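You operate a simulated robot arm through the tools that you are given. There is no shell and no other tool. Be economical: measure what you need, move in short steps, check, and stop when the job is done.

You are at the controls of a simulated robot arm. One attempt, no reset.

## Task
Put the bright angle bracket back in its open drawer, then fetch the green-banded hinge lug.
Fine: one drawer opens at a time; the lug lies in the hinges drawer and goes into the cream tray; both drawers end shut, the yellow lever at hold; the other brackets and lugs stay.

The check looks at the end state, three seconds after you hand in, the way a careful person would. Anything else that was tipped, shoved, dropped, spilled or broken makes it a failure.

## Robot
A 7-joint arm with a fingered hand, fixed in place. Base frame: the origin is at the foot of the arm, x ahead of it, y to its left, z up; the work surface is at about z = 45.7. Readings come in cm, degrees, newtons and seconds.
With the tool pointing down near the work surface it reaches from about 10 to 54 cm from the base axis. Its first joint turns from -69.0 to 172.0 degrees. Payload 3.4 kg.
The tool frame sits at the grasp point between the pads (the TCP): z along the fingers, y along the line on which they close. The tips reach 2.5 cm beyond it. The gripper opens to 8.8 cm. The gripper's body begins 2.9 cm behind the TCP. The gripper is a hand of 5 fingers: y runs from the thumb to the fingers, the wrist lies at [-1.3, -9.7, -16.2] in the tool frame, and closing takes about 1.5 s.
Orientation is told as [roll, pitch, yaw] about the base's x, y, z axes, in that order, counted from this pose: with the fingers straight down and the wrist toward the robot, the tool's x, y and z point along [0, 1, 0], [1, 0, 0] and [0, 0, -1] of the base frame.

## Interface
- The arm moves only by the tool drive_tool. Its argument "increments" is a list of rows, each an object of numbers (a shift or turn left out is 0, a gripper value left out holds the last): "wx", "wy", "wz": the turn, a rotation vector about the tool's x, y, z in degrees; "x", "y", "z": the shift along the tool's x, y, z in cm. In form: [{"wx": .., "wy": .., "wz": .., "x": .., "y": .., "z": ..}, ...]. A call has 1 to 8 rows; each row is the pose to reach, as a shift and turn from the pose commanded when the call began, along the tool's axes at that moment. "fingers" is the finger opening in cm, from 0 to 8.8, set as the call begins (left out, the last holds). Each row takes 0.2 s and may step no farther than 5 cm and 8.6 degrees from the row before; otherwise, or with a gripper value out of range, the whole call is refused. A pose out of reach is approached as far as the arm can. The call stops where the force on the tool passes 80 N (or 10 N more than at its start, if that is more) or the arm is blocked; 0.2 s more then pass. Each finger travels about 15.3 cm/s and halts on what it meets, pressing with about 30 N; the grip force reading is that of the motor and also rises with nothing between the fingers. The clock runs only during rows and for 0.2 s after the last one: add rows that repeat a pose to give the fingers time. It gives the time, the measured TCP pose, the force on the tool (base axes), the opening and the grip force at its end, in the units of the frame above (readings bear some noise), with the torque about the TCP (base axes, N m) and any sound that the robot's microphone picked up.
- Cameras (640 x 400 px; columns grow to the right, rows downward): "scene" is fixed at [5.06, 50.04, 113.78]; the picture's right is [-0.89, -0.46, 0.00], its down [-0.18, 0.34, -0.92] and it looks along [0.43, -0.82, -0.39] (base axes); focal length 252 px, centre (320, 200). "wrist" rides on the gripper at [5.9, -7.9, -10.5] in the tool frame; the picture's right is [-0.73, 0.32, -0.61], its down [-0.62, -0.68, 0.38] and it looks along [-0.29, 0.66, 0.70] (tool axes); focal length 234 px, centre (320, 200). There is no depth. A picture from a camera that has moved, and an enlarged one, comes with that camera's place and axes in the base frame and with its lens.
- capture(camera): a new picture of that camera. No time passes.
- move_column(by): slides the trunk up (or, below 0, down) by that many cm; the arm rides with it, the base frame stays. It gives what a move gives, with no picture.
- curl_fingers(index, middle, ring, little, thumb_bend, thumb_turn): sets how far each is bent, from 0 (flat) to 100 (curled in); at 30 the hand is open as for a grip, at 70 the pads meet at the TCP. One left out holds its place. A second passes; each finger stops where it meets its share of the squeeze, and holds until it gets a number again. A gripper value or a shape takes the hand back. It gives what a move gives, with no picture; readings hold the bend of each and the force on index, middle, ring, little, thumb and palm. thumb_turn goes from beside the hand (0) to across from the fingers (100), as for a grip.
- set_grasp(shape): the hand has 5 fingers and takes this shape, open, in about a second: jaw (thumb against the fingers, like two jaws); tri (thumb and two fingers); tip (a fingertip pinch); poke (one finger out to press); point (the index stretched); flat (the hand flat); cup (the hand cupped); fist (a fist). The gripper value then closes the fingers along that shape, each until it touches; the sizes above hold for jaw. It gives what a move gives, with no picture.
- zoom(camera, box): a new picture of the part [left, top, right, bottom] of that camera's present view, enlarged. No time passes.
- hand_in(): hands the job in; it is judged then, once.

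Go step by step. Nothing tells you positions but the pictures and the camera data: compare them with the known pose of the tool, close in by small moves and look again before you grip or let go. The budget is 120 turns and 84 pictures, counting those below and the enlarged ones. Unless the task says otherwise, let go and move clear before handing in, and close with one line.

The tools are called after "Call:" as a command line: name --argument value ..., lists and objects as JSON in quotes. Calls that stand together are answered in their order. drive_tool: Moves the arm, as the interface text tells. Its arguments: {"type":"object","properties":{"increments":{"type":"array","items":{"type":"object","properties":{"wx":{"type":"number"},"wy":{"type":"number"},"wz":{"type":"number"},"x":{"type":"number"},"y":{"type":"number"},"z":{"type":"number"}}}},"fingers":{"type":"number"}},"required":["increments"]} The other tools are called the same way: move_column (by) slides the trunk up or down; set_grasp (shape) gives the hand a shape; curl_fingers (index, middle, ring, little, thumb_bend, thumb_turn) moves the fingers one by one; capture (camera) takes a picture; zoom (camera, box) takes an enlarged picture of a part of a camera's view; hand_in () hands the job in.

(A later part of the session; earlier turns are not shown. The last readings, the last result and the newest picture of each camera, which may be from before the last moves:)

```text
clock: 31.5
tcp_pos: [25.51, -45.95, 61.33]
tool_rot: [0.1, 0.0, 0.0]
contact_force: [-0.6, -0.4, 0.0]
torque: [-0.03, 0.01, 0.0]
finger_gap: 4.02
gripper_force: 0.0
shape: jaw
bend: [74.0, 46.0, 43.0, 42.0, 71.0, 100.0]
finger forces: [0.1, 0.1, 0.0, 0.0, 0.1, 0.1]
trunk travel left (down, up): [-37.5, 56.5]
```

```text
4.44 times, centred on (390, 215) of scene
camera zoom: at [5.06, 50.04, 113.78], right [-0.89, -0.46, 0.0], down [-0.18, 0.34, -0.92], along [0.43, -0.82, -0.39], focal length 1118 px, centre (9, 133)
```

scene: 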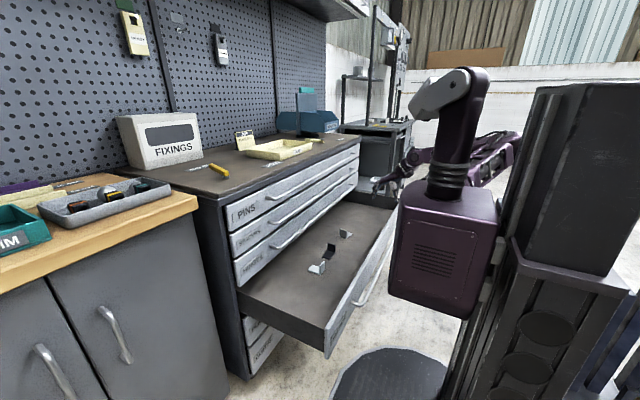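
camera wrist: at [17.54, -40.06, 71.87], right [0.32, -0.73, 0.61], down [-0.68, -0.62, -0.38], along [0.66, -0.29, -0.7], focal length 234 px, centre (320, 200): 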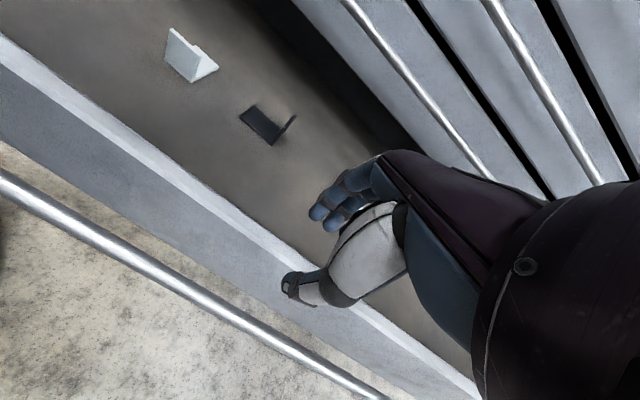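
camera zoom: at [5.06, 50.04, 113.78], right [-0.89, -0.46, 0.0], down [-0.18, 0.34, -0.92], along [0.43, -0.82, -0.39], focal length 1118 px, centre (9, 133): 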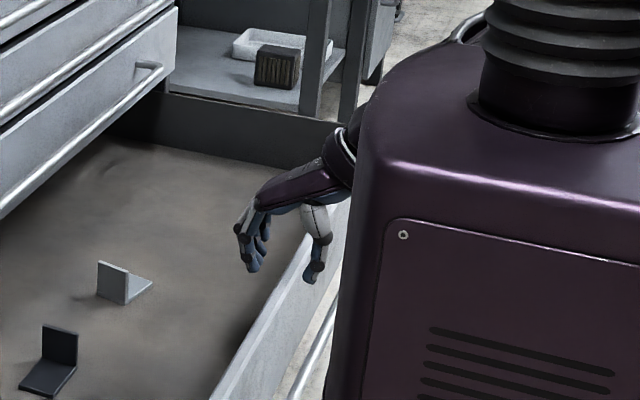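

The thumb and index bent unevenly; I'll set the fingers explicitly.

Call:
curl_fingers --index 46 --middle 46 --ring 46 --little 46 --thumb_bend 50

Call:
zoom --camera "wrist" --box '[160, 100, 480, 400]'

```text
clock: 32.5
tcp_pos: [25.56, -45.87, 61.33]
tool_rot: [0.0, 0.0, 0.0]
contact_force: [0.1, 0.1, -0.8]
torque: [0.01, -0.04, -0.01]
finger_gap: 4.54
gripper_force: 0.0
shape: fingers
bend: [46.0, 46.0, 46.0, 46.0, 50.0, 100.0]
finger forces: [0.1, 0.1, 0.1, 0.0, 0.0, 0.1]
trunk travel left (down, up): [-37.5, 56.5]
```

```text
1.33 times, centred on (320, 250) of wrist
camera zoom: at [17.57, -40.05, 71.92], right [0.32, -0.73, 0.61], down [-0.68, -0.62, -0.38], along [0.66, -0.29, -0.7], focal length 312 px, centre (320, 133)
```

zoom: 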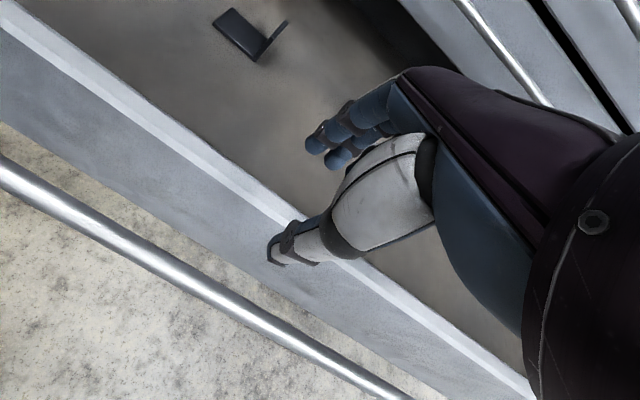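

Thumb at x≈22.7 and fingers at ≈28 straddle the panel (~25). I'll descend.

Call:
drive_tool --increments '[{"z": 1.5}, {"z": 2.8}, {"z": 4}]'

Call:
zoom --camera "wrist" --box '[160, 100, 480, 400]'

```text
clock: 33.3
tcp_pos: [25.66, -45.97, 57.39]
tool_rot: [0.2, 0.0, -0.1]
contact_force: [0.3, 0.2, 0.9]
torque: [-0.01, -0.04, 0.0]
finger_gap: 4.55
gripper_force: 0.0
shape: fingers
bend: [46.0, 46.0, 46.0, 46.0, 50.0, 100.0]
finger forces: [0.1, 0.0, 0.1, 0.2, 0.0, 0.0]
trunk travel left (down, up): [-37.5, 56.5]
```

```text
1.33 times, centred on (320, 250) of wrist
camera zoom: at [17.65, -40.13, 67.96], right [0.32, -0.73, 0.61], down [-0.68, -0.62, -0.38], along [0.66, -0.29, -0.7], focal length 312 px, centre (320, 133)
```

zoom: 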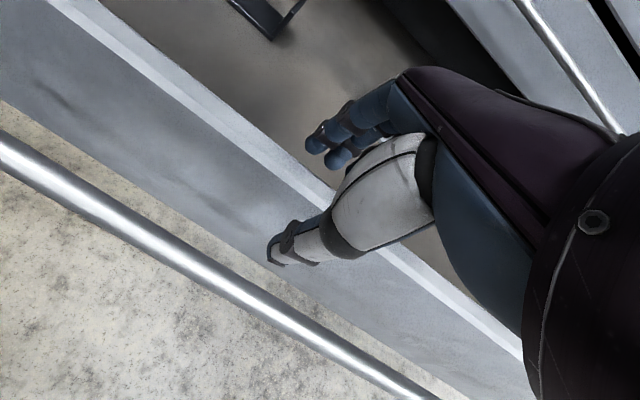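

The thumb is outside the panel and the fingers inside. Now push +x.

Call:
drive_tool --increments '[{"y": 1.5}, {"y": 3}, {"y": 5}, {"y": 8}]'

Call:
zoom --camera "wrist" --box '[0, 0, 480, 400]'

```text
clock: 34.3
tcp_pos: [33.68, -45.98, 57.54]
tool_rot: [0.1, -0.2, 0.0]
contact_force: [-0.8, 0.4, -1.2]
torque: [-0.02, 0.03, 0.04]
finger_gap: 4.86
gripper_force: 0.3
shape: fingers
bend: [46.0, 46.0, 46.0, 46.0, 48.0, 100.0]
finger forces: [0.0, 0.0, 0.1, 0.0, 1.2, 0.0]
trunk travel left (down, up): [-37.5, 56.5]
```

```text
1.00 times, centred on (240, 200) of wrist (not enlarged: the box is as wide or as high as the picture)
camera zoom: at [25.78, -40.22, 68.03], right [0.32, -0.73, 0.61], down [-0.68, -0.62, -0.39], along [0.66, -0.29, -0.69], focal length 234 px, centre (400, 200)
```

zoom: 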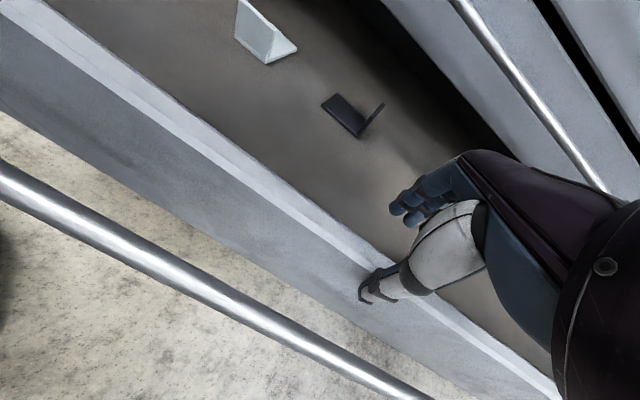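

The drawer slides easily. I'll continue to about x=42.

Call:
drive_tool --increments '[{"y": 2}, {"y": 4}, {"y": 6}, {"y": 8}]'

Call:
capture --camera "wrist"

Call:
capture --camera "scene"

```text
clock: 35.3
tcp_pos: [41.71, -46.17, 57.59]
tool_rot: [0.0, -0.1, 0.0]
contact_force: [-4.4, 0.8, 0.4]
torque: [-0.01, 0.04, 0.0]
finger_gap: 5.3
gripper_force: 1.9
shape: fingers
bend: [46.0, 46.0, 46.0, 46.0, 45.0, 100.0]
finger forces: [0.0, 0.0, 0.0, 0.0, 4.3, 0.0]
trunk travel left (down, up): [-37.5, 56.5]
```

```text
40 pictures are left
camera wrist: at [33.68, -40.12, 68.06], right [0.32, -0.73, 0.61], down [-0.68, -0.62, -0.39], along [0.66, -0.29, -0.69], focal length 234 px, centre (320, 200)
```

wrist: 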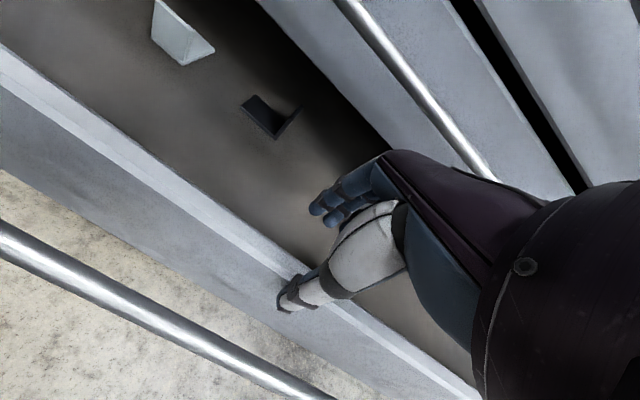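

```text
39 pictures are left
```

scene: 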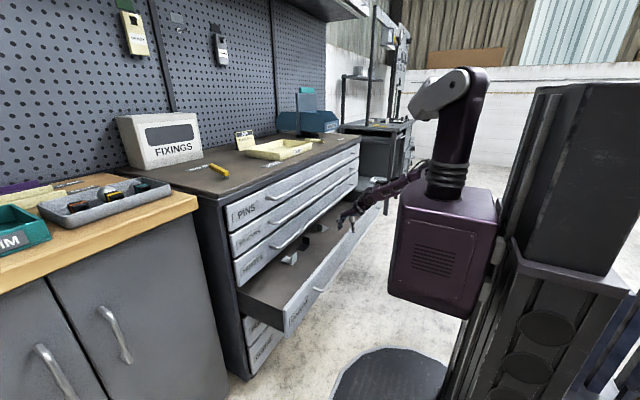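

The drawer is half closed. I'll lift out and reorient to a leaned fist in front of the drawer to push its bar the rest of the way.

Call:
drive_tool --increments '[{"y": -0.5, "z": -3}, {"y": -0.8, "z": -7}, {"y": -2, "z": -11}, {"y": -4, "z": -15}, {"y": -6, "z": -18, "x": -3}, {"y": -6, "z": -18, "x": -6}]'

Call:
drive_tool --increments '[{"wz": 8.5}, {"wz": 17}, {"wz": 25.5}, {"wz": 34}, {"wz": 42.5}, {"wz": 51}, {"wz": 59.5}, {"wz": 68}]'

Call:
drive_tool --increments '[{"wz": 8}, {"wz": 16}, {"wz": 22}]'

Call:
drive_tool --increments '[{"wy": 8.4}, {"wy": 16.8}, {"wy": 25.2}, {"wy": 33.6}, {"wy": 42}, {"wy": 50.4}, {"wy": 58.8}, {"wy": 66}]'

```text
clock: 36.7
tcp_pos: [35.65, -52.07, 75.37]
tool_rot: [0.1, 0.1, 0.0]
contact_force: [0.2, 0.7, -0.3]
torque: [-0.05, 0.0, 0.02]
finger_gap: 4.58
gripper_force: 0.0
shape: fingers
bend: [46.0, 46.0, 46.0, 46.0, 50.0, 100.0]
finger forces: [0.0, 0.0, 0.0, 0.1, 0.0, 0.1]
trunk travel left (down, up): [-37.5, 56.5]
```

```text
clock: 38.5
tcp_pos: [35.57, -52.09, 75.45]
tool_rot: [0.1, 0.0, -68.2]
contact_force: [0.2, -0.6, -0.2]
torque: [0.01, 0.04, -0.04]
finger_gap: 4.63
gripper_force: 0.0
shape: fingers
bend: [46.0, 46.0, 46.0, 46.0, 50.0, 100.0]
finger forces: [0.0, 0.1, 0.1, 0.1, 0.0, 0.0]
trunk travel left (down, up): [-37.5, 56.5]
```

```text
clock: 39.3
tcp_pos: [35.5, -52.03, 75.52]
tool_rot: [0.0, 0.2, -90.2]
contact_force: [0.3, 0.0, -0.7]
torque: [-0.01, 0.05, 0.0]
finger_gap: 4.6
gripper_force: 0.2
shape: fingers
bend: [46.0, 46.0, 46.0, 46.0, 50.0, 100.0]
finger forces: [0.1, 0.0, 0.1, 0.0, 0.0, 0.0]
trunk travel left (down, up): [-37.5, 56.5]
```

```text
clock: 41.1
tcp_pos: [35.49, -51.98, 75.43]
tool_rot: [66.1, 0.1, -89.9]
contact_force: [0.7, -0.3, -0.7]
torque: [-0.02, -0.03, 0.0]
finger_gap: 4.59
gripper_force: 0.1
shape: fingers
bend: [46.0, 46.0, 46.0, 46.0, 50.0, 100.0]
finger forces: [0.1, 0.0, 0.0, 0.1, 0.0, 0.0]
trunk travel left (down, up): [-37.5, 56.5]
```

Call:
set_grasp --shape "fist"

Call:
drive_tool --increments '[{"x": -1.8, "z": -4.1}, {"x": -6.3, "z": -2.1}, {"x": -10.8, "z": -0.1}, {"x": -15.3, "z": 1.9}, {"x": -18.7, "z": 3.4}]'

Call:
capture --camera "wrist"

Call:
capture --camera "scene"

```text
clock: 42.0
tcp_pos: [35.54, -52.06, 75.51]
tool_rot: [66.0, 0.0, -90.0]
contact_force: [0.0, -0.4, 0.0]
torque: [0.01, -0.01, -0.03]
finger_gap: 0.01
gripper_force: 0.1
shape: fist
bend: [100.0, 100.0, 100.0, 100.0, 86.0, 85.0]
finger forces: [0.1, 0.0, 0.0, 0.0, 0.0, 0.0]
trunk travel left (down, up): [-37.5, 56.5]
```

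```text
clock: 43.2
tcp_pos: [30.98, -52.88, 57.75]
tool_rot: [66.0, 0.2, -90.0]
contact_force: [-0.3, 0.1, -0.5]
torque: [-0.03, 0.0, -0.02]
finger_gap: 0.01
gripper_force: 0.1
shape: fist
bend: [100.0, 100.0, 100.0, 100.0, 86.0, 85.0]
finger forces: [0.0, 0.0, 0.0, 0.0, 0.0, 0.0]
out of reach, approached as far as the arm can: row 5
trunk travel left (down, up): [-37.5, 56.5]
```

```text
38 pictures are left
camera wrist: at [23.72, -45.0, 67.45], right [-0.85, -0.32, -0.42], down [0.09, 0.68, -0.72], along [0.52, -0.65, -0.55], focal length 234 px, centre (320, 200)
```

wrist: 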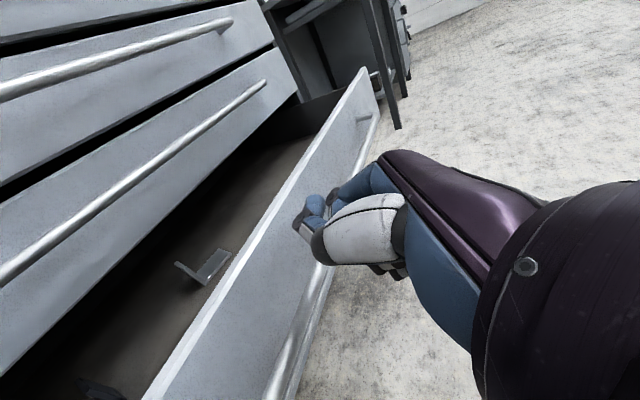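

```text
37 pictures are left
```

scene: 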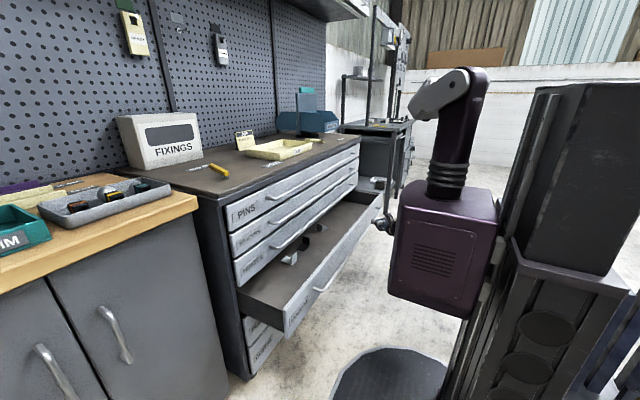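

I'll lower the trunk 4 cm and push forward in small steps.

Call:
move_column --by -4

Call:
drive_tool --increments '[{"x": 0.8, "z": 1.83}, {"x": 1.63, "z": 3.66}, {"x": 2.44, "z": 5.5}, {"x": 3.26, "z": 7.3}]'

Call:
capture --camera "wrist"

```text
clock: 44.0
tcp_pos: [30.86, -52.91, 53.65]
tool_rot: [66.0, 0.0, -90.0]
contact_force: [-0.6, -0.1, 0.8]
torque: [0.0, 0.0, 0.03]
finger_gap: 0.01
gripper_force: 0.0
shape: fist
bend: [100.0, 100.0, 100.0, 100.0, 86.0, 85.0]
finger forces: [0.1, 0.0, 0.0, 0.0, 0.0, 0.0]
trunk travel left (down, up): [-33.5, 60.5]
```

```text
clock: 45.0
tcp_pos: [37.79, -54.56, 55.58]
tool_rot: [65.9, 0.2, -89.8]
contact_force: [-0.2, 0.1, -0.1]
torque: [0.01, 0.0, 0.01]
finger_gap: 0.02
gripper_force: 0.1
shape: fist
bend: [100.0, 100.0, 100.0, 100.0, 86.0, 85.0]
finger forces: [0.1, 0.0, 0.0, 0.1, 0.4, 0.1]
out of reach, approached as far as the arm can: row 1, 2, 3, 4
trunk travel left (down, up): [-33.5, 60.5]
```

```text
36 pictures are left
camera wrist: at [30.56, -46.72, 65.34], right [-0.85, -0.32, -0.42], down [0.09, 0.68, -0.72], along [0.52, -0.65, -0.55], focal length 234 px, centre (320, 200)
```

wrist: 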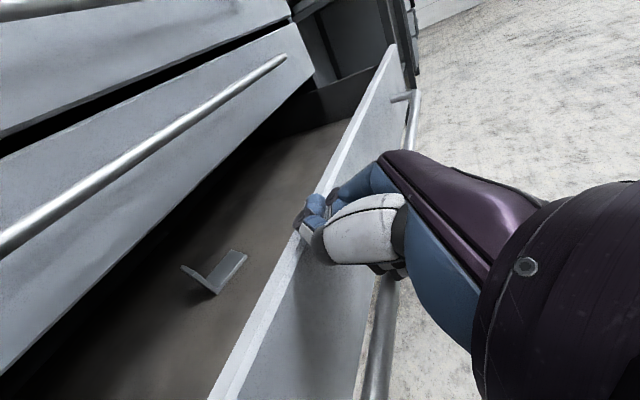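

The fist is against the upper panel, above the bar. Continuing the push slightly downward.

Call:
drive_tool --increments '[{"x": 0.5, "z": 1.9}, {"x": 1.2, "z": 3.8}, {"x": 1.9, "z": 5.7}, {"x": 2.6, "z": 7.6}, {"x": 3.2, "z": 9.5}]'

Call:
capture --camera "wrist"

```text
clock: 46.2
tcp_pos: [43.06, -57.03, 56.86]
tool_rot: [66.1, 0.2, -89.8]
contact_force: [0.3, 0.5, -0.2]
torque: [0.0, 0.01, 0.01]
finger_gap: 0.02
gripper_force: 0.0
shape: fist
bend: [100.0, 100.0, 100.0, 100.0, 86.0, 85.0]
finger forces: [0.0, 0.3, 0.0, 0.0, 0.1, 0.0]
out of reach, approached as far as the arm can: row 1, 2, 3, 4, 5
trunk travel left (down, up): [-33.5, 60.5]
```

```text
35 pictures are left
camera wrist: at [35.69, -49.15, 66.63], right [-0.85, -0.32, -0.42], down [0.09, 0.68, -0.72], along [0.52, -0.65, -0.55], focal length 234 px, centre (320, 200)
```

wrist: 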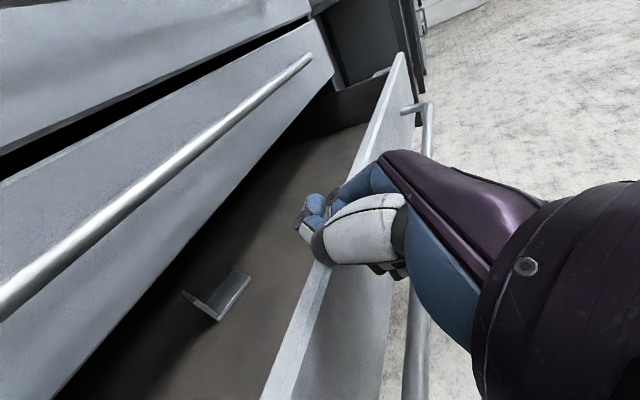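

The arm geometry makes it drift up over the panel. I'll retreat, raise the arm relative to the trunk, and lower the trunk so the forearm is flatter.

Call:
drive_tool --increments '[{"x": -1.9, "z": -4.2}, {"x": -3.9, "z": -8.7}, {"x": -4.8, "z": -10.8}, {"x": -0.3, "z": -12.8, "y": -1}, {"x": 4.2, "z": -14.8, "y": -2}, {"x": 8.7, "z": -16.8, "y": -3}, {"x": 11, "z": -17.8, "y": -3.5}]'

Call:
move_column --by -19.5

Call:
capture --camera "wrist"

Call:
capture --camera "scene"

```text
refused: row 4 steps farther than a row can; nothing moved
```

```text
clock: 47.1
tcp_pos: [43.44, -57.17, 55.13]
tool_rot: [69.0, -2.9, -89.5]
contact_force: [1.8, 4.5, 38.5]
torque: [-0.22, 1.02, -0.16]
finger_gap: 8.05
gripper_force: 0.0
shape: fist
bend: [100.0, 100.0, 100.0, 100.0, 86.0, 81.0]
finger forces: [1.3, 0.0, 0.0, 29.8, 10.0, 0.0]
trunk travel left (down, up): [-28.5, 65.5]
stopped: the force on the tool passed its limit (the readings are from after the stop); the commanded pose is now the measured one
```

```text
34 pictures are left
camera wrist: at [35.54, -48.87, 64.01], right [-0.82, -0.35, -0.44], down [0.13, 0.65, -0.75], along [0.55, -0.68, -0.49], focal length 234 px, centre (320, 200)
```

wrist: 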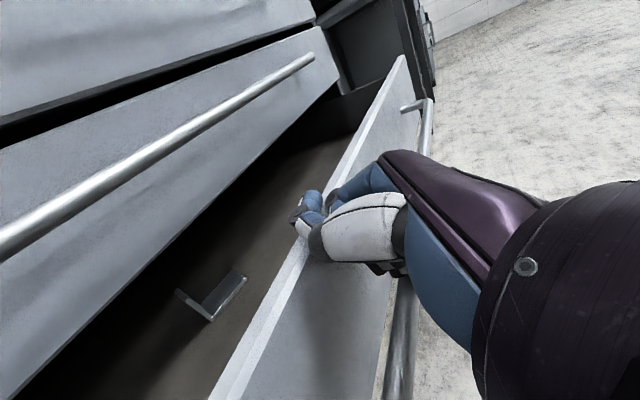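

```text
33 pictures are left
```

scene: 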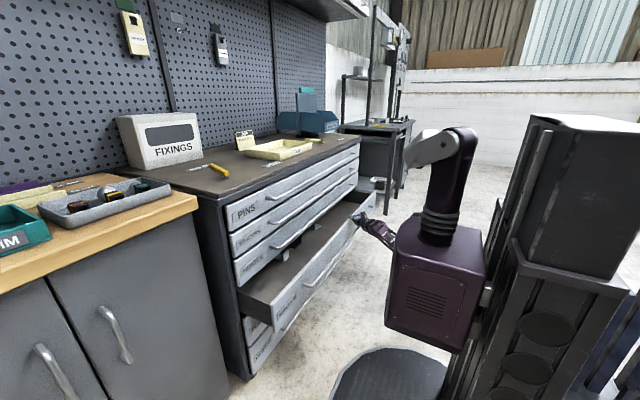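

My refused row let the trunk press the hand on the panel edge; it stopped safely. I'll raise back off first, then do the retreat with valid steps.

Call:
move_column --by 4

Call:
drive_tool --increments '[{"x": -1.8, "z": -4.2}, {"x": -3.6, "z": -8.4}, {"x": -4.8, "z": -11}, {"x": -1, "z": -13}, {"x": 3.2, "z": -15}, {"x": 7.4, "z": -17}, {"x": 11.4, "z": -18.8}]'

Call:
zoom --camera "scene" --box '[230, 180, 410, 350]'

```text
clock: 47.9
tcp_pos: [43.21, -57.5, 57.53]
tool_rot: [67.7, -1.8, -89.9]
contact_force: [0.2, 0.1, 0.1]
torque: [0.02, 0.0, 0.0]
finger_gap: 8.07
gripper_force: 0.0
shape: fist
bend: [100.0, 100.0, 100.0, 100.0, 86.0, 85.0]
finger forces: [0.0, 0.0, 0.1, 0.0, 0.1, 0.0]
trunk travel left (down, up): [-32.5, 61.5]
```

```text
clock: 49.5
tcp_pos: [30.25, -56.77, 75.66]
tool_rot: [68.0, -1.9, -89.7]
contact_force: [-0.6, 0.3, -0.4]
torque: [-0.02, 0.01, 0.02]
finger_gap: 8.04
gripper_force: 0.1
shape: fist
bend: [100.0, 100.0, 100.0, 100.0, 86.0, 85.0]
finger forces: [0.1, 0.0, 0.0, 0.0, 0.1, 0.0]
trunk travel left (down, up): [-32.5, 61.5]
```

```text
2.35 times, centred on (320, 265) of scene
camera zoom: at [5.06, 50.04, 113.78], right [-0.89, -0.46, 0.0], down [-0.18, 0.34, -0.92], along [0.43, -0.82, -0.39], focal length 592 px, centre (320, 47)
```

zoom: 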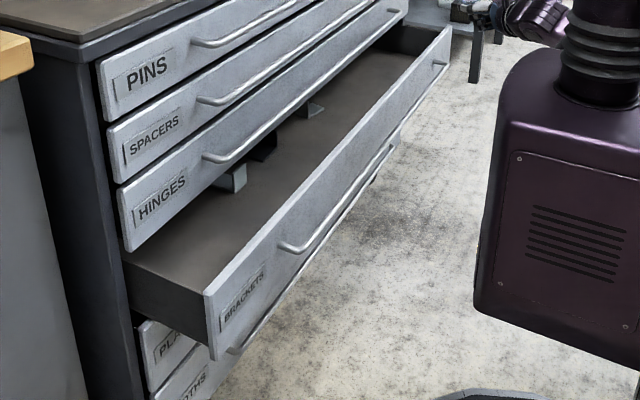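

Brackets stand and the drawer is at x≈42 (panel z 48–59.6). Now I'll lower the trunk with the hand in front of the panel.

Call:
move_column --by -21.5

Call:
drive_tool --increments '[{"x": 0.75, "z": 1.85}, {"x": 1.5, "z": 3.7}, {"x": 2.2, "z": 5.55}]'

Call:
capture --camera "wrist"

```text
clock: 51.8
tcp_pos: [30.23, -56.92, 54.03]
tool_rot: [67.9, -1.8, -89.6]
contact_force: [-0.3, -0.2, -0.8]
torque: [0.04, -0.01, -0.03]
finger_gap: 8.07
gripper_force: 0.0
shape: fist
bend: [100.0, 100.0, 100.0, 100.0, 86.0, 85.0]
finger forces: [0.0, 0.0, 0.0, 0.0, 0.0, 0.1]
trunk travel left (down, up): [-11.0, 83.0]
```

```text
clock: 52.6
tcp_pos: [36.19, -56.8, 53.95]
tool_rot: [67.9, -1.8, -89.6]
contact_force: [0.2, 0.0, -0.5]
torque: [0.02, 0.01, 0.0]
finger_gap: 8.04
gripper_force: 0.0
shape: fist
bend: [100.0, 100.0, 100.0, 100.0, 86.0, 85.0]
finger forces: [0.1, 0.0, 0.0, 0.0, 0.1, 0.1]
trunk travel left (down, up): [-11.0, 83.0]
```

```text
31 pictures are left
camera wrist: at [28.66, -48.63, 63.12], right [-0.83, -0.34, -0.43], down [0.12, 0.66, -0.74], along [0.54, -0.67, -0.51], focal length 234 px, centre (320, 200)
```

wrist: 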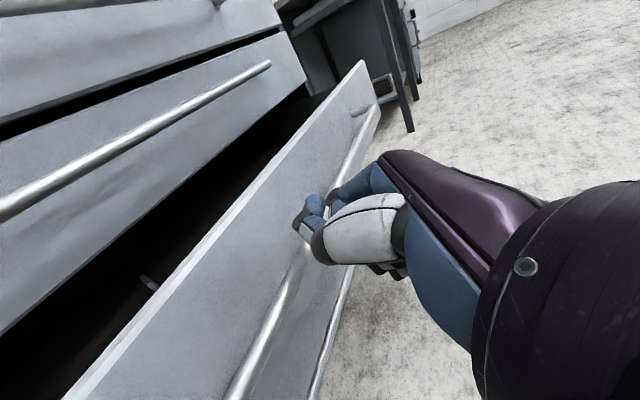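

Good alignment. I'll push on toward closed.

Call:
drive_tool --increments '[{"x": 0.75, "z": 1.85}, {"x": 1.5, "z": 3.7}, {"x": 2.25, "z": 5.55}, {"x": 3.0, "z": 7.4}, {"x": 3.75, "z": 9.3}, {"x": 4.5, "z": 11.1}]'

Call:
capture --camera "wrist"

```text
clock: 54.0
tcp_pos: [48.24, -56.69, 54.07]
tool_rot: [67.9, -1.9, -89.6]
contact_force: [-1.5, -1.2, 1.4]
torque: [-0.01, 0.06, -0.05]
finger_gap: 8.06
gripper_force: 0.0
shape: fist
bend: [100.0, 100.0, 100.0, 100.0, 86.0, 85.0]
finger forces: [0.0, 0.0, 2.2, 0.0, 0.0, 0.0]
trunk travel left (down, up): [-11.0, 83.0]
```

```text
30 pictures are left
camera wrist: at [40.65, -48.48, 63.25], right [-0.83, -0.34, -0.43], down [0.12, 0.66, -0.74], along [0.54, -0.67, -0.51], focal length 234 px, centre (320, 200)
```

wrist: 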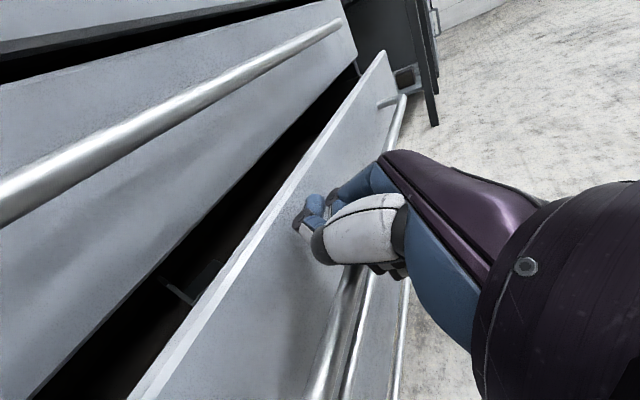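

Call:
drive_tool --increments '[{"x": 0.75, "z": 1.85}, {"x": 1.5, "z": 3.7}]'

Call:
zoom --camera "scene" --box '[220, 170, 400, 350]'

Call:
capture --camera "wrist"

```text
clock: 54.6
tcp_pos: [52.23, -56.61, 54.07]
tool_rot: [67.8, -1.7, -89.6]
contact_force: [-2.2, 0.4, 0.8]
torque: [-0.02, 0.06, -0.03]
finger_gap: 8.06
gripper_force: 0.1
shape: fist
bend: [100.0, 100.0, 100.0, 100.0, 86.0, 85.0]
finger forces: [0.1, 0.0, 2.3, 0.0, 0.0, 0.0]
trunk travel left (down, up): [-11.0, 83.0]
```

```text
2.22 times, centred on (310, 260) of scene
camera zoom: at [5.06, 50.04, 113.78], right [-0.89, -0.46, 0.0], down [-0.18, 0.34, -0.92], along [0.43, -0.82, -0.39], focal length 559 px, centre (342, 67)
```

zoom: 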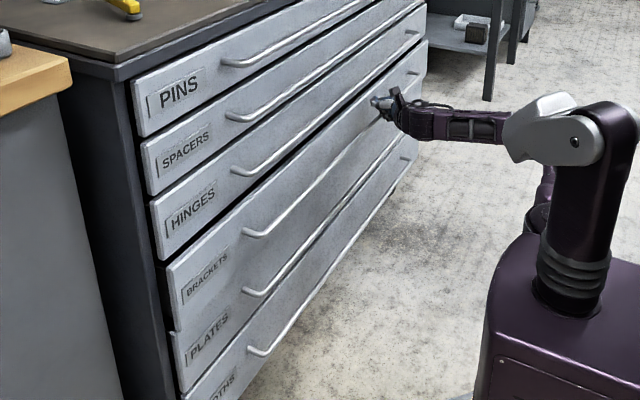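

```text
28 pictures are left
camera wrist: at [44.6, -48.51, 63.34], right [-0.83, -0.34, -0.43], down [0.12, 0.66, -0.74], along [0.54, -0.67, -0.51], focal length 234 px, centre (320, 200)
```

wrist: 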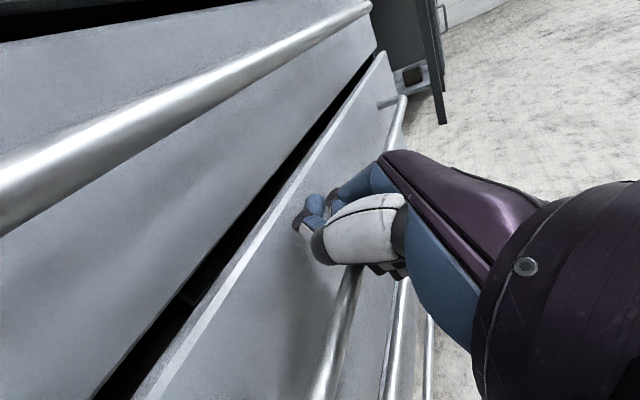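

Nearly shut. Pushing the last couple of centimetres.

Call:
drive_tool --increments '[{"x": 0.38, "z": 0.93}, {"x": 0.75, "z": 1.85}, {"x": 0.95, "z": 2.35}]'

Call:
zoom --camera "scene" --box '[220, 170, 400, 350]'

```text
clock: 55.4
tcp_pos: [54.54, -56.61, 54.47]
tool_rot: [68.4, -2.0, -89.6]
contact_force: [-10.0, -0.2, 18.4]
torque: [-0.23, 0.6, -0.11]
finger_gap: 8.02
gripper_force: 0.0
shape: fist
bend: [100.0, 100.0, 100.0, 100.0, 86.0, 85.0]
finger forces: [0.0, 0.1, 16.6, 4.9, 0.0, 0.1]
trunk travel left (down, up): [-11.0, 83.0]
```

```text
2.22 times, centred on (310, 260) of scene
camera zoom: at [5.06, 50.04, 113.78], right [-0.89, -0.46, 0.0], down [-0.18, 0.34, -0.92], along [0.43, -0.82, -0.39], focal length 559 px, centre (342, 67)
```

zoom: 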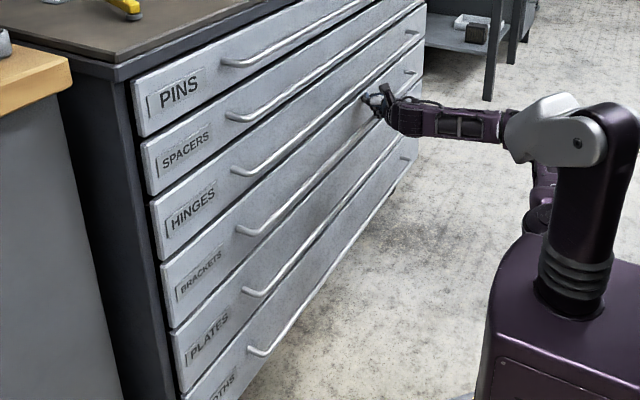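

The brackets drawer is flush shut. Next I'll retreat and turn the hand so fingers go above and thumb below the hinges bar (about x=51.5, z≈64).

Call:
drive_tool --increments '[{"x": -1.8, "z": -4.6}, {"x": -3.5, "z": -9.2}, {"x": -5.2, "z": -13}, {"x": -3.3, "y": -4, "z": -13.8}, {"x": -1.5, "y": -8, "z": -14.5}, {"x": 0.4, "y": -12, "z": -15.2}, {"x": 2.2, "y": -16, "z": -16}]'

Call:
drive_tool --increments '[{"wz": -8.5}, {"wz": -17}, {"wz": -25.5}, {"wz": -34}, {"wz": -42.5}, {"wz": -51}, {"wz": -59.5}, {"wz": -68}]'

Call:
drive_tool --increments '[{"wz": -8}, {"wz": -16}, {"wz": -22}]'

Call:
set_grasp --shape "jaw"

Call:
capture --camera "wrist"

```text
clock: 57.0
tcp_pos: [40.59, -40.79, 61.62]
tool_rot: [67.7, -1.8, -89.7]
contact_force: [0.8, -0.1, 1.1]
torque: [-0.01, 0.02, -0.01]
finger_gap: 8.06
gripper_force: 0.0
shape: fist
bend: [100.0, 100.0, 100.0, 100.0, 86.0, 85.0]
finger forces: [0.0, 0.0, 0.1, 0.0, 0.0, 0.0]
trunk travel left (down, up): [-11.0, 83.0]
```

```text
clock: 58.8
tcp_pos: [40.6, -40.51, 61.58]
tool_rot: [39.7, -60.6, -44.3]
contact_force: [-0.1, -0.7, -0.1]
torque: [0.02, -0.02, 0.01]
finger_gap: 8.07
gripper_force: 0.1
shape: fist
bend: [100.0, 100.0, 100.0, 100.0, 86.0, 85.0]
finger forces: [0.2, 0.0, 0.0, 0.0, 0.1, 0.0]
out of reach, approached as far as the arm can: row 2, 3
trunk travel left (down, up): [-11.0, 83.0]
```

```text
clock: 59.6
tcp_pos: [40.61, -40.6, 61.58]
tool_rot: [-5.0, -67.7, 5.0]
contact_force: [0.2, -0.4, 0.8]
torque: [0.0, 0.01, -0.01]
finger_gap: 8.1
gripper_force: 0.1
shape: fist
bend: [100.0, 100.0, 100.0, 100.0, 86.0, 85.0]
finger forces: [0.1, 0.1, 0.0, 0.0, 0.0, 0.0]
trunk travel left (down, up): [-11.0, 83.0]
```

```text
clock: 60.5
tcp_pos: [40.59, -40.55, 61.59]
tool_rot: [-4.6, -67.9, 4.7]
contact_force: [-0.3, 0.0, -0.5]
torque: [0.04, -0.03, 0.02]
finger_gap: 8.79
gripper_force: 0.1
shape: jaw
bend: [30.0, 30.0, 30.0, 30.0, 30.0, 97.0]
finger forces: [0.1, 0.0, 0.0, 0.0, 0.1, 0.0]
trunk travel left (down, up): [-11.0, 83.0]
```

```text
26 pictures are left
camera wrist: at [27.86, -34.83, 58.1], right [-0.44, -0.71, 0.55], down [0.1, -0.65, -0.76], along [0.89, -0.27, 0.36], focal length 234 px, centre (320, 200)
```

wrist: 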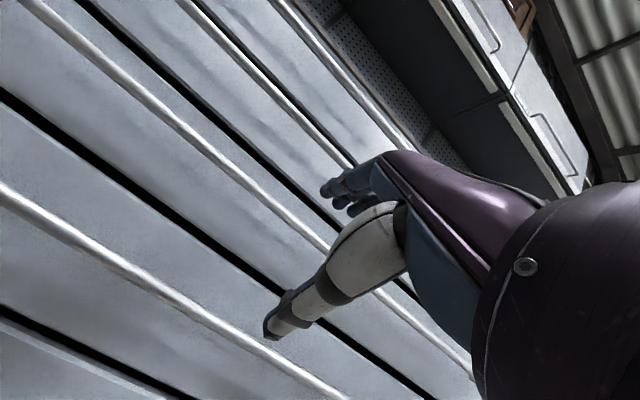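

The hinges bar is at z≈64. I'll flatten the hand to ~80° and approach part of the way.

Call:
drive_tool --increments '[{"wx": -6}, {"wx": -12}]'

Call:
drive_tool --increments '[{"y": 2.2, "z": 1}, {"y": 3.2, "z": 4.5}]'

Call:
capture --camera "wrist"

```text
clock: 61.1
tcp_pos: [40.65, -40.54, 61.68]
tool_rot: [-10.1, -79.8, 10.2]
contact_force: [0.2, 0.7, -0.7]
torque: [0.0, 0.02, -0.01]
finger_gap: 8.76
gripper_force: 0.0
shape: jaw
bend: [30.0, 30.0, 30.0, 30.0, 30.0, 97.0]
finger forces: [0.0, 0.0, 0.1, 0.0, 0.1, 0.1]
trunk travel left (down, up): [-11.0, 83.0]
```

```text
clock: 61.7
tcp_pos: [45.66, -40.39, 63.85]
tool_rot: [-10.1, -79.6, 10.3]
contact_force: [-0.2, -0.5, 0.4]
torque: [-0.03, 0.0, 0.04]
finger_gap: 8.77
gripper_force: 0.1
shape: jaw
bend: [30.0, 30.0, 30.0, 30.0, 30.0, 97.0]
finger forces: [0.0, 0.0, 0.0, 0.0, 0.0, 0.1]
trunk travel left (down, up): [-11.0, 83.0]
```

```text
25 pictures are left
camera wrist: at [33.9, -34.63, 57.89], right [-0.54, -0.71, 0.45], down [0.26, -0.65, -0.72], along [0.8, -0.27, 0.53], focal length 234 px, centre (320, 200)
```

wrist: 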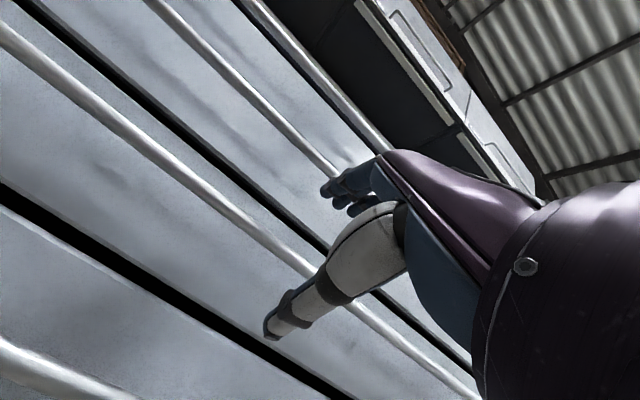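

The bar passes between thumb and fingers. Advance 4 cm and close on it.

Call:
drive_tool --increments '[{"y": 0.5, "z": 2}, {"y": 1.0, "z": 4.0}]'

Call:
drive_tool --increments '[{}, {}, {}, {}, {}, {}, {}, {}]' --fingers 0

Call:
zoom --camera "wrist" --box '[200, 120, 440, 360]'

```text
clock: 62.3
tcp_pos: [49.6, -40.44, 64.19]
tool_rot: [-10.1, -79.7, 10.2]
contact_force: [0.1, -0.3, 0.2]
torque: [-0.01, 0.0, 0.01]
finger_gap: 8.75
gripper_force: 0.1
shape: jaw
bend: [30.0, 30.0, 30.0, 30.0, 30.0, 97.0]
finger forces: [0.0, 0.1, 0.0, 0.0, 0.1, 0.1]
trunk travel left (down, up): [-11.0, 83.0]
```

```text
clock: 64.1
tcp_pos: [49.52, -40.48, 64.12]
tool_rot: [-10.2, -79.7, 10.3]
contact_force: [-22.5, 1.7, -5.2]
torque: [0.11, 0.24, -0.05]
finger_gap: 0.22
gripper_force: 30.4
shape: jaw
bend: [71.0, 69.0, 70.0, 70.0, 72.0, 100.0]
finger forces: [11.9, 6.3, 0.1, 0.0, 34.0, 0.0]
trunk travel left (down, up): [-11.0, 83.0]
```

```text
1.67 times, centred on (320, 240) of wrist
camera zoom: at [37.74, -34.74, 58.13], right [-0.54, -0.71, 0.45], down [0.26, -0.65, -0.72], along [0.8, -0.27, 0.53], focal length 390 px, centre (320, 133)
```

zoom: 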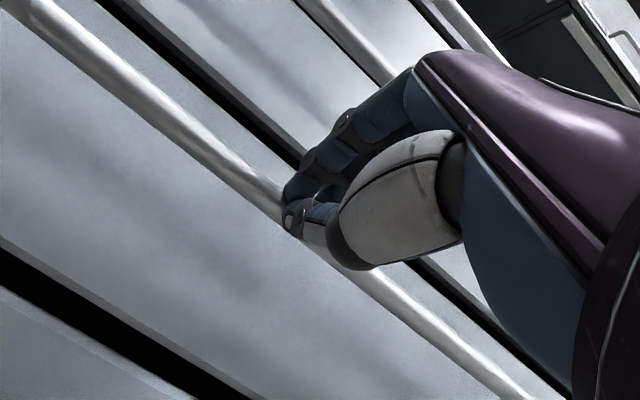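

The tips closed just in front of the bar. I'll reopen, go about 1.6 cm deeper, and close again.

Call:
drive_tool --increments '[{"z": -0.5}, {"z": -0.5}, {"z": -0.5}, {"z": -0.5}, {"z": -0.5}]' --fingers 8.8

Call:
drive_tool --increments '[{"y": 0.2, "z": 1.2}, {"y": 0.4, "z": 2.3}]'

Call:
drive_tool --increments '[{}, {}, {}, {}, {}, {}, {}, {}]' --fingers 0

Call:
zoom --camera "wrist" --box '[200, 120, 440, 360]'

```text
clock: 65.3
tcp_pos: [49.24, -40.31, 64.22]
tool_rot: [-10.2, -79.6, 10.3]
contact_force: [0.1, 0.4, -0.4]
torque: [0.03, 0.02, -0.01]
finger_gap: 8.75
gripper_force: 0.0
shape: jaw
bend: [30.0, 30.0, 30.0, 30.0, 30.0, 98.0]
finger forces: [0.0, 0.1, 0.0, 0.0, 0.0, 0.1]
trunk travel left (down, up): [-11.0, 83.0]
```

```text
clock: 65.9
tcp_pos: [51.49, -40.22, 64.21]
tool_rot: [-10.2, -79.7, 10.3]
contact_force: [-0.3, -0.8, 0.4]
torque: [0.0, -0.01, 0.01]
finger_gap: 8.77
gripper_force: 0.1
shape: jaw
bend: [30.0, 30.0, 30.0, 30.0, 30.0, 98.0]
finger forces: [0.1, 0.1, 0.0, 0.1, 0.1, 0.0]
trunk travel left (down, up): [-11.0, 83.0]
```

```text
clock: 67.7
tcp_pos: [51.59, -40.38, 64.08]
tool_rot: [-9.9, -79.5, 10.1]
contact_force: [11.4, -1.0, -4.1]
torque: [-0.12, -0.03, 0.01]
finger_gap: 0.35
gripper_force: 29.8
shape: jaw
bend: [70.0, 70.0, 70.0, 70.0, 76.0, 100.0]
finger forces: [13.7, 4.7, 2.9, 2.9, 26.7, 0.1]
trunk travel left (down, up): [-11.0, 83.0]
```

```text
1.67 times, centred on (320, 240) of wrist
camera zoom: at [39.77, -34.71, 58.11], right [-0.54, -0.72, 0.45], down [0.26, -0.64, -0.72], along [0.8, -0.27, 0.53], focal length 390 px, centre (320, 133)
```

zoom: 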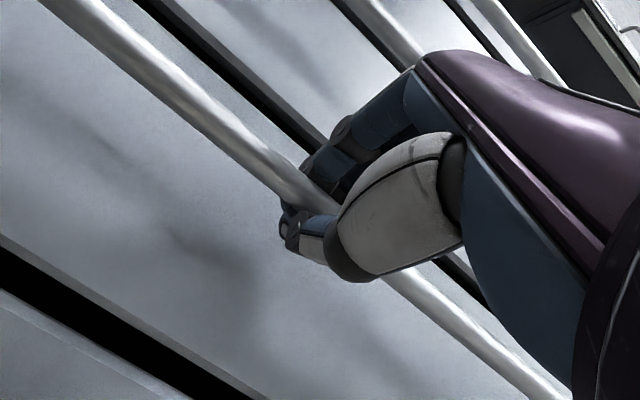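

The bar is gripped. Pull toward -x.

Call:
drive_tool --increments '[{"y": -0.2, "z": -1}, {"y": -0.5, "z": -3}, {"y": -0.9, "z": -5}, {"y": -1.25, "z": -7}, {"y": -1.6, "z": -9}, {"y": -2.1, "z": -12}]'

Call:
zoom --camera "scene" --box '[210, 140, 410, 340]'

```text
clock: 69.1
tcp_pos: [39.39, -40.63, 64.2]
tool_rot: [-9.4, -79.6, 9.6]
contact_force: [-2.4, 6.5, -15.6]
torque: [-0.05, 0.12, 0.06]
finger_gap: 0.44
gripper_force: 30.5
shape: jaw
bend: [70.0, 70.0, 70.0, 70.0, 76.0, 100.0]
finger forces: [0.6, 0.0, 1.6, 1.0, 28.3, 0.0]
trunk travel left (down, up): [-11.0, 83.0]
```

```text
2.00 times, centred on (310, 240) of scene
camera zoom: at [5.06, 50.04, 113.78], right [-0.89, -0.46, 0.0], down [-0.18, 0.34, -0.92], along [0.43, -0.82, -0.39], focal length 503 px, centre (340, 120)
```

zoom: 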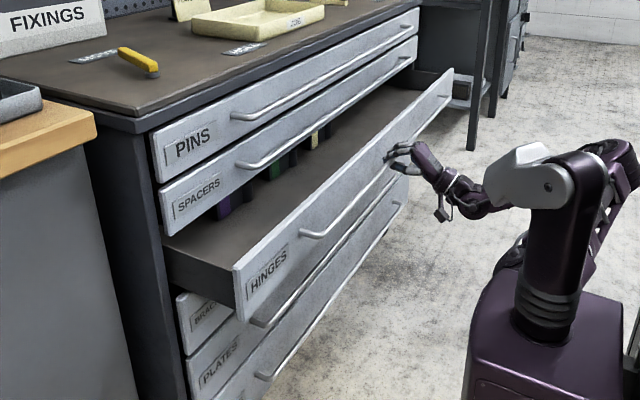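

Drawer is open about 12 cm, and coloured lugs are visible. Pulling another 7 cm.

Call:
drive_tool --increments '[{"y": -0.35, "z": -2}, {"y": -0.7, "z": -4}, {"y": -1.2, "z": -7}]'

Call:
zoom --camera "scene" --box '[230, 170, 410, 320]'

```text
clock: 69.9
tcp_pos: [32.47, -40.7, 64.27]
tool_rot: [-9.7, -79.7, 9.8]
contact_force: [-2.9, 6.8, -18.9]
torque: [-0.01, 0.15, 0.07]
finger_gap: 0.46
gripper_force: 29.7
shape: jaw
bend: [70.0, 70.0, 70.0, 70.0, 76.0, 100.0]
finger forces: [0.2, 0.1, 1.4, 0.7, 29.8, 0.1]
trunk travel left (down, up): [-11.0, 83.0]
```

```text
2.67 times, centred on (320, 245) of scene
camera zoom: at [5.06, 50.04, 113.78], right [-0.89, -0.46, 0.0], down [-0.18, 0.34, -0.92], along [0.43, -0.82, -0.39], focal length 671 px, centre (320, 80)
```

zoom: 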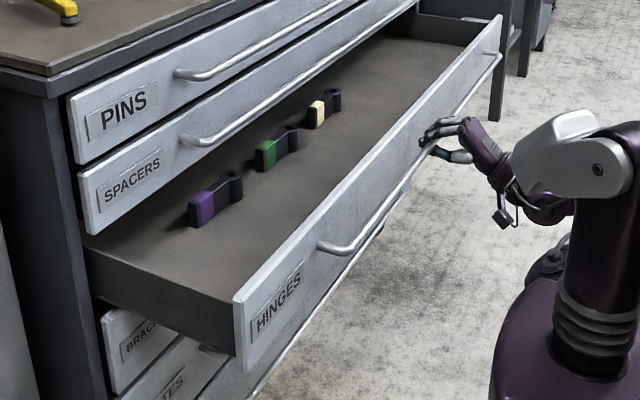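

The green lug is the middle one, lying along y, around x≈57 now. I'll pull further in short steps.

Call:
drive_tool --increments '[{"y": -0.35, "z": -2}, {"y": -0.7, "z": -4}, {"y": -1.05, "z": -6}, {"y": -1.4, "z": -8}]'

```text
clock: 70.9
tcp_pos: [29.83, -39.51, 63.5]
tool_rot: [-11.0, -80.0, 11.1]
contact_force: [1.0, -3.2, 15.7]
torque: [-0.16, 0.01, 0.05]
finger_gap: 0.25
gripper_force: 29.8
shape: jaw
bend: [70.0, 70.0, 70.0, 70.0, 79.0, 100.0]
finger forces: [6.7, 0.1, 3.1, 3.3, 0.0, 0.0]
out of reach, approached as far as the arm can: row 1, 2, 3, 4
trunk travel left (down, up): [-11.0, 83.0]
```

I'm at the limit in this pose. I'll open the fingers, and back off while yawing the hand so the wrist swings toward +y.

Call:
drive_tool --increments '[{}, {}, {}, {}, {}]' --fingers 8.8

Call:
drive_tool --increments '[{"wy": -7.5, "x": 0.5, "z": -0.7}, {"wy": -15, "x": 1.5, "z": -1.5}, {"wy": -20, "x": 3, "z": -3}, {"wy": -20, "x": 5, "z": -4.5}]'

Call:
capture --camera "wrist"

```text
clock: 72.1
tcp_pos: [29.98, -39.48, 63.28]
tool_rot: [-10.2, -79.6, 10.2]
contact_force: [0.2, 0.0, -0.4]
torque: [0.0, 0.0, 0.01]
finger_gap: 8.72
gripper_force: 0.2
shape: jaw
bend: [30.0, 30.0, 30.0, 30.0, 30.0, 98.0]
finger forces: [0.1, 0.0, 0.0, 0.1, 0.1, 0.0]
trunk travel left (down, up): [-11.0, 83.0]
```

```text
clock: 73.1
tcp_pos: [27.52, -42.31, 61.81]
tool_rot: [-30.5, -79.7, 10.6]
contact_force: [0.0, -0.2, 0.2]
torque: [-0.01, -0.01, 0.0]
finger_gap: 8.77
gripper_force: 0.1
shape: jaw
bend: [30.0, 30.0, 30.0, 30.0, 30.0, 98.0]
finger forces: [0.1, 0.0, 0.0, 0.0, 0.1, 0.0]
out of reach, approached as far as the arm can: row 2, 3, 4
trunk travel left (down, up): [-11.0, 83.0]
```

```text
20 pictures are left
camera wrist: at [18.29, -33.42, 55.07], right [-0.75, -0.46, 0.48], down [0.03, -0.74, -0.67], along [0.66, -0.49, 0.57], focal length 234 px, centre (320, 200)
```

wrist: 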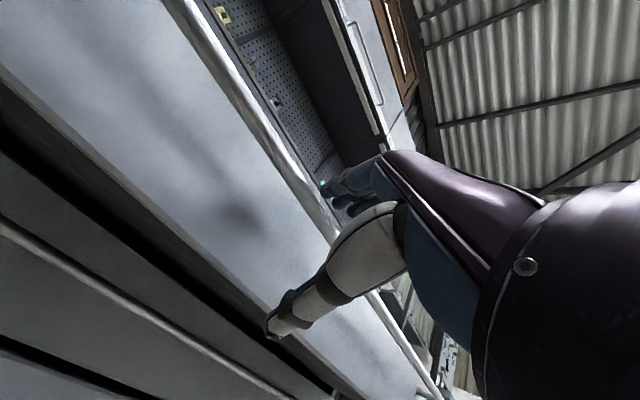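

Still barely straddling the bar. I'll back off along the finger axis, drifting toward -y.

Call:
drive_tool --increments '[{"x": -1.5, "z": -1.5}, {"x": -3, "z": -3}, {"x": -4.5, "z": -4.5}]'

```text
clock: 73.9
tcp_pos: [21.76, -44.97, 62.7]
tool_rot: [-30.0, -79.7, 10.3]
contact_force: [-0.1, 0.0, -0.3]
torque: [0.02, -0.01, -0.02]
finger_gap: 8.72
gripper_force: 0.1
shape: jaw
bend: [30.0, 30.0, 30.0, 30.0, 30.0, 98.0]
finger forces: [0.0, 0.0, 0.0, 0.0, 0.0, 0.0]
trunk travel left (down, up): [-11.0, 83.0]
```

Backing off along -y works, so I'll regrip here and pull further.

Call:
drive_tool --increments '[{"x": 0.5, "y": 1.2, "z": 2.5}, {"x": 1, "y": 2.0, "z": 5}, {"x": 1.6, "y": 2.6, "z": 7.6}]'

Call:
drive_tool --increments '[{}, {}, {}, {}, {}, {}, {}, {}]' --fingers 0

```text
clock: 74.7
tcp_pos: [29.91, -45.81, 63.98]
tool_rot: [-30.1, -79.8, 10.2]
contact_force: [-0.2, -0.2, 0.5]
torque: [-0.03, 0.0, 0.0]
finger_gap: 8.77
gripper_force: 0.0
shape: jaw
bend: [30.0, 30.0, 30.0, 30.0, 30.0, 98.0]
finger forces: [0.0, 0.1, 0.1, 0.1, 0.0, 0.1]
trunk travel left (down, up): [-11.0, 83.0]
```

```text
clock: 76.5
tcp_pos: [29.89, -45.81, 63.8]
tool_rot: [-29.9, -79.5, 10.1]
contact_force: [3.8, 1.5, -6.1]
torque: [-0.15, -0.08, 0.0]
finger_gap: 0.0
gripper_force: 30.0
shape: jaw
bend: [70.0, 70.0, 70.0, 70.0, 74.0, 100.0]
finger forces: [0.0, 0.0, 3.2, 3.4, 12.4, 0.0]
trunk travel left (down, up): [-11.0, 83.0]
```

Call:
drive_tool --increments '[{"x": -0.9, "y": -0.36, "z": -1.77}, {"x": -1.8, "y": -0.72, "z": -3.53}, {"x": -2.7, "y": -1.08, "z": -5.3}, {"x": -3.6, "y": -1.44, "z": -7.07}]'

Call:
zoom --camera "scene" --box '[230, 170, 410, 320]'

```text
clock: 77.5
tcp_pos: [21.67, -46.76, 63.8]
tool_rot: [-30.8, -79.6, 10.8]
contact_force: [3.5, 15.8, -8.8]
torque: [-0.1, -0.02, 0.02]
finger_gap: 0.0
gripper_force: 29.8
shape: jaw
bend: [70.0, 70.0, 70.0, 70.0, 76.0, 100.0]
finger forces: [0.1, 0.0, 5.2, 3.5, 14.3, 0.0]
trunk travel left (down, up): [-11.0, 83.0]
```

```text
2.67 times, centred on (320, 245) of scene
camera zoom: at [5.06, 50.04, 113.78], right [-0.89, -0.46, 0.0], down [-0.18, 0.34, -0.92], along [0.43, -0.82, -0.39], focal length 671 px, centre (320, 80)
```

zoom: 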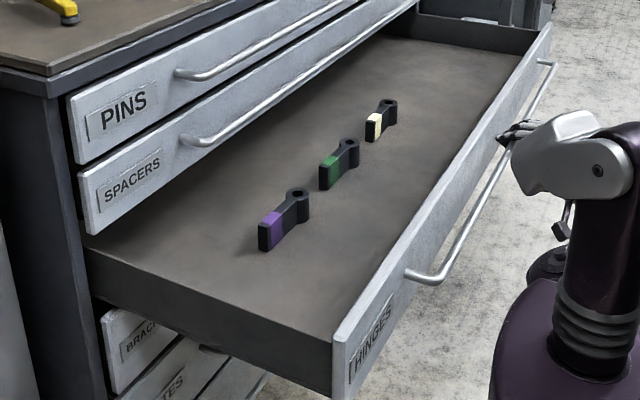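

The drawer is fully open; the green lug lies from about (47.7,-31.5) to (46.8,-39). I'll let go of the bar and back off.

Call:
drive_tool --increments '[{}, {}, {}, {}, {}]' --fingers 8.8

Call:
drive_tool --increments '[{"x": -1, "z": -1.2}, {"x": -2, "z": -2.4}, {"x": -3, "z": -3.6}, {"x": -4.2, "z": -4.8}]'

```text
clock: 78.7
tcp_pos: [21.68, -46.83, 63.76]
tool_rot: [-30.3, -79.5, 10.4]
contact_force: [-0.4, 0.4, 0.7]
torque: [0.01, -0.02, -0.01]
finger_gap: 8.73
gripper_force: 0.1
shape: jaw
bend: [30.0, 30.0, 30.0, 30.0, 30.0, 98.0]
finger forces: [0.0, 0.0, 0.1, 0.1, 0.0, 0.0]
trunk travel left (down, up): [-11.0, 83.0]
```

```text
clock: 79.7
tcp_pos: [19.72, -46.31, 63.15]
tool_rot: [-30.4, -79.6, 10.4]
contact_force: [0.1, 0.5, -1.0]
torque: [0.01, -0.02, 0.01]
finger_gap: 8.77
gripper_force: 0.0
shape: jaw
bend: [30.0, 30.0, 30.0, 30.0, 30.0, 98.0]
finger forces: [0.0, 0.0, 0.1, 0.0, 0.0, 0.1]
out of reach, approached as far as the arm can: row 1, 2, 3, 4
trunk travel left (down, up): [-11.0, 83.0]
```

Tips still overlap the bar slightly; I'll slide along the bar toward -y while drawing back.

Call:
drive_tool --increments '[{"x": -2, "z": 0.2}, {"x": -4, "z": 0.3}, {"x": -6, "z": -1}, {"x": -7.5, "z": -3}]'

```text
clock: 80.7
tcp_pos: [19.63, -46.55, 63.14]
tool_rot: [-30.5, -79.6, 10.4]
contact_force: [0.8, 0.6, 0.7]
torque: [-0.03, -0.02, 0.02]
finger_gap: 8.76
gripper_force: 0.0
shape: jaw
bend: [30.0, 30.0, 30.0, 30.0, 30.0, 98.0]
finger forces: [0.0, 0.0, 0.1, 0.0, 0.1, 0.1]
out of reach, approached as far as the arm can: row 1, 2, 3, 4
trunk travel left (down, up): [-11.0, 83.0]
```

Call:
zoom --camera "wrist" --box '[160, 60, 440, 400]'

```text
1.18 times, centred on (300, 230) of wrist
camera zoom: at [10.41, -37.54, 56.55], right [-0.75, -0.46, 0.48], down [0.03, -0.74, -0.67], along [0.66, -0.49, 0.57], focal length 276 px, centre (344, 165)
```

zoom: 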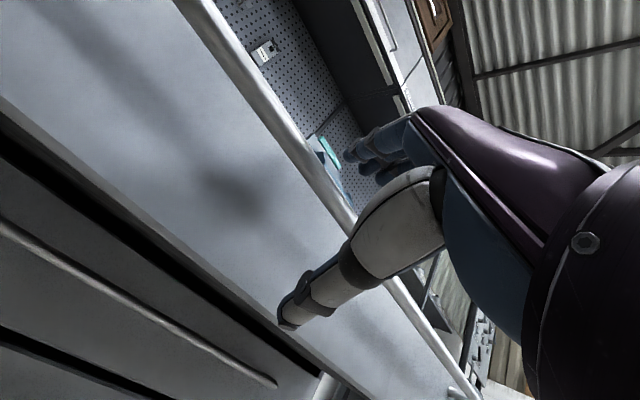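

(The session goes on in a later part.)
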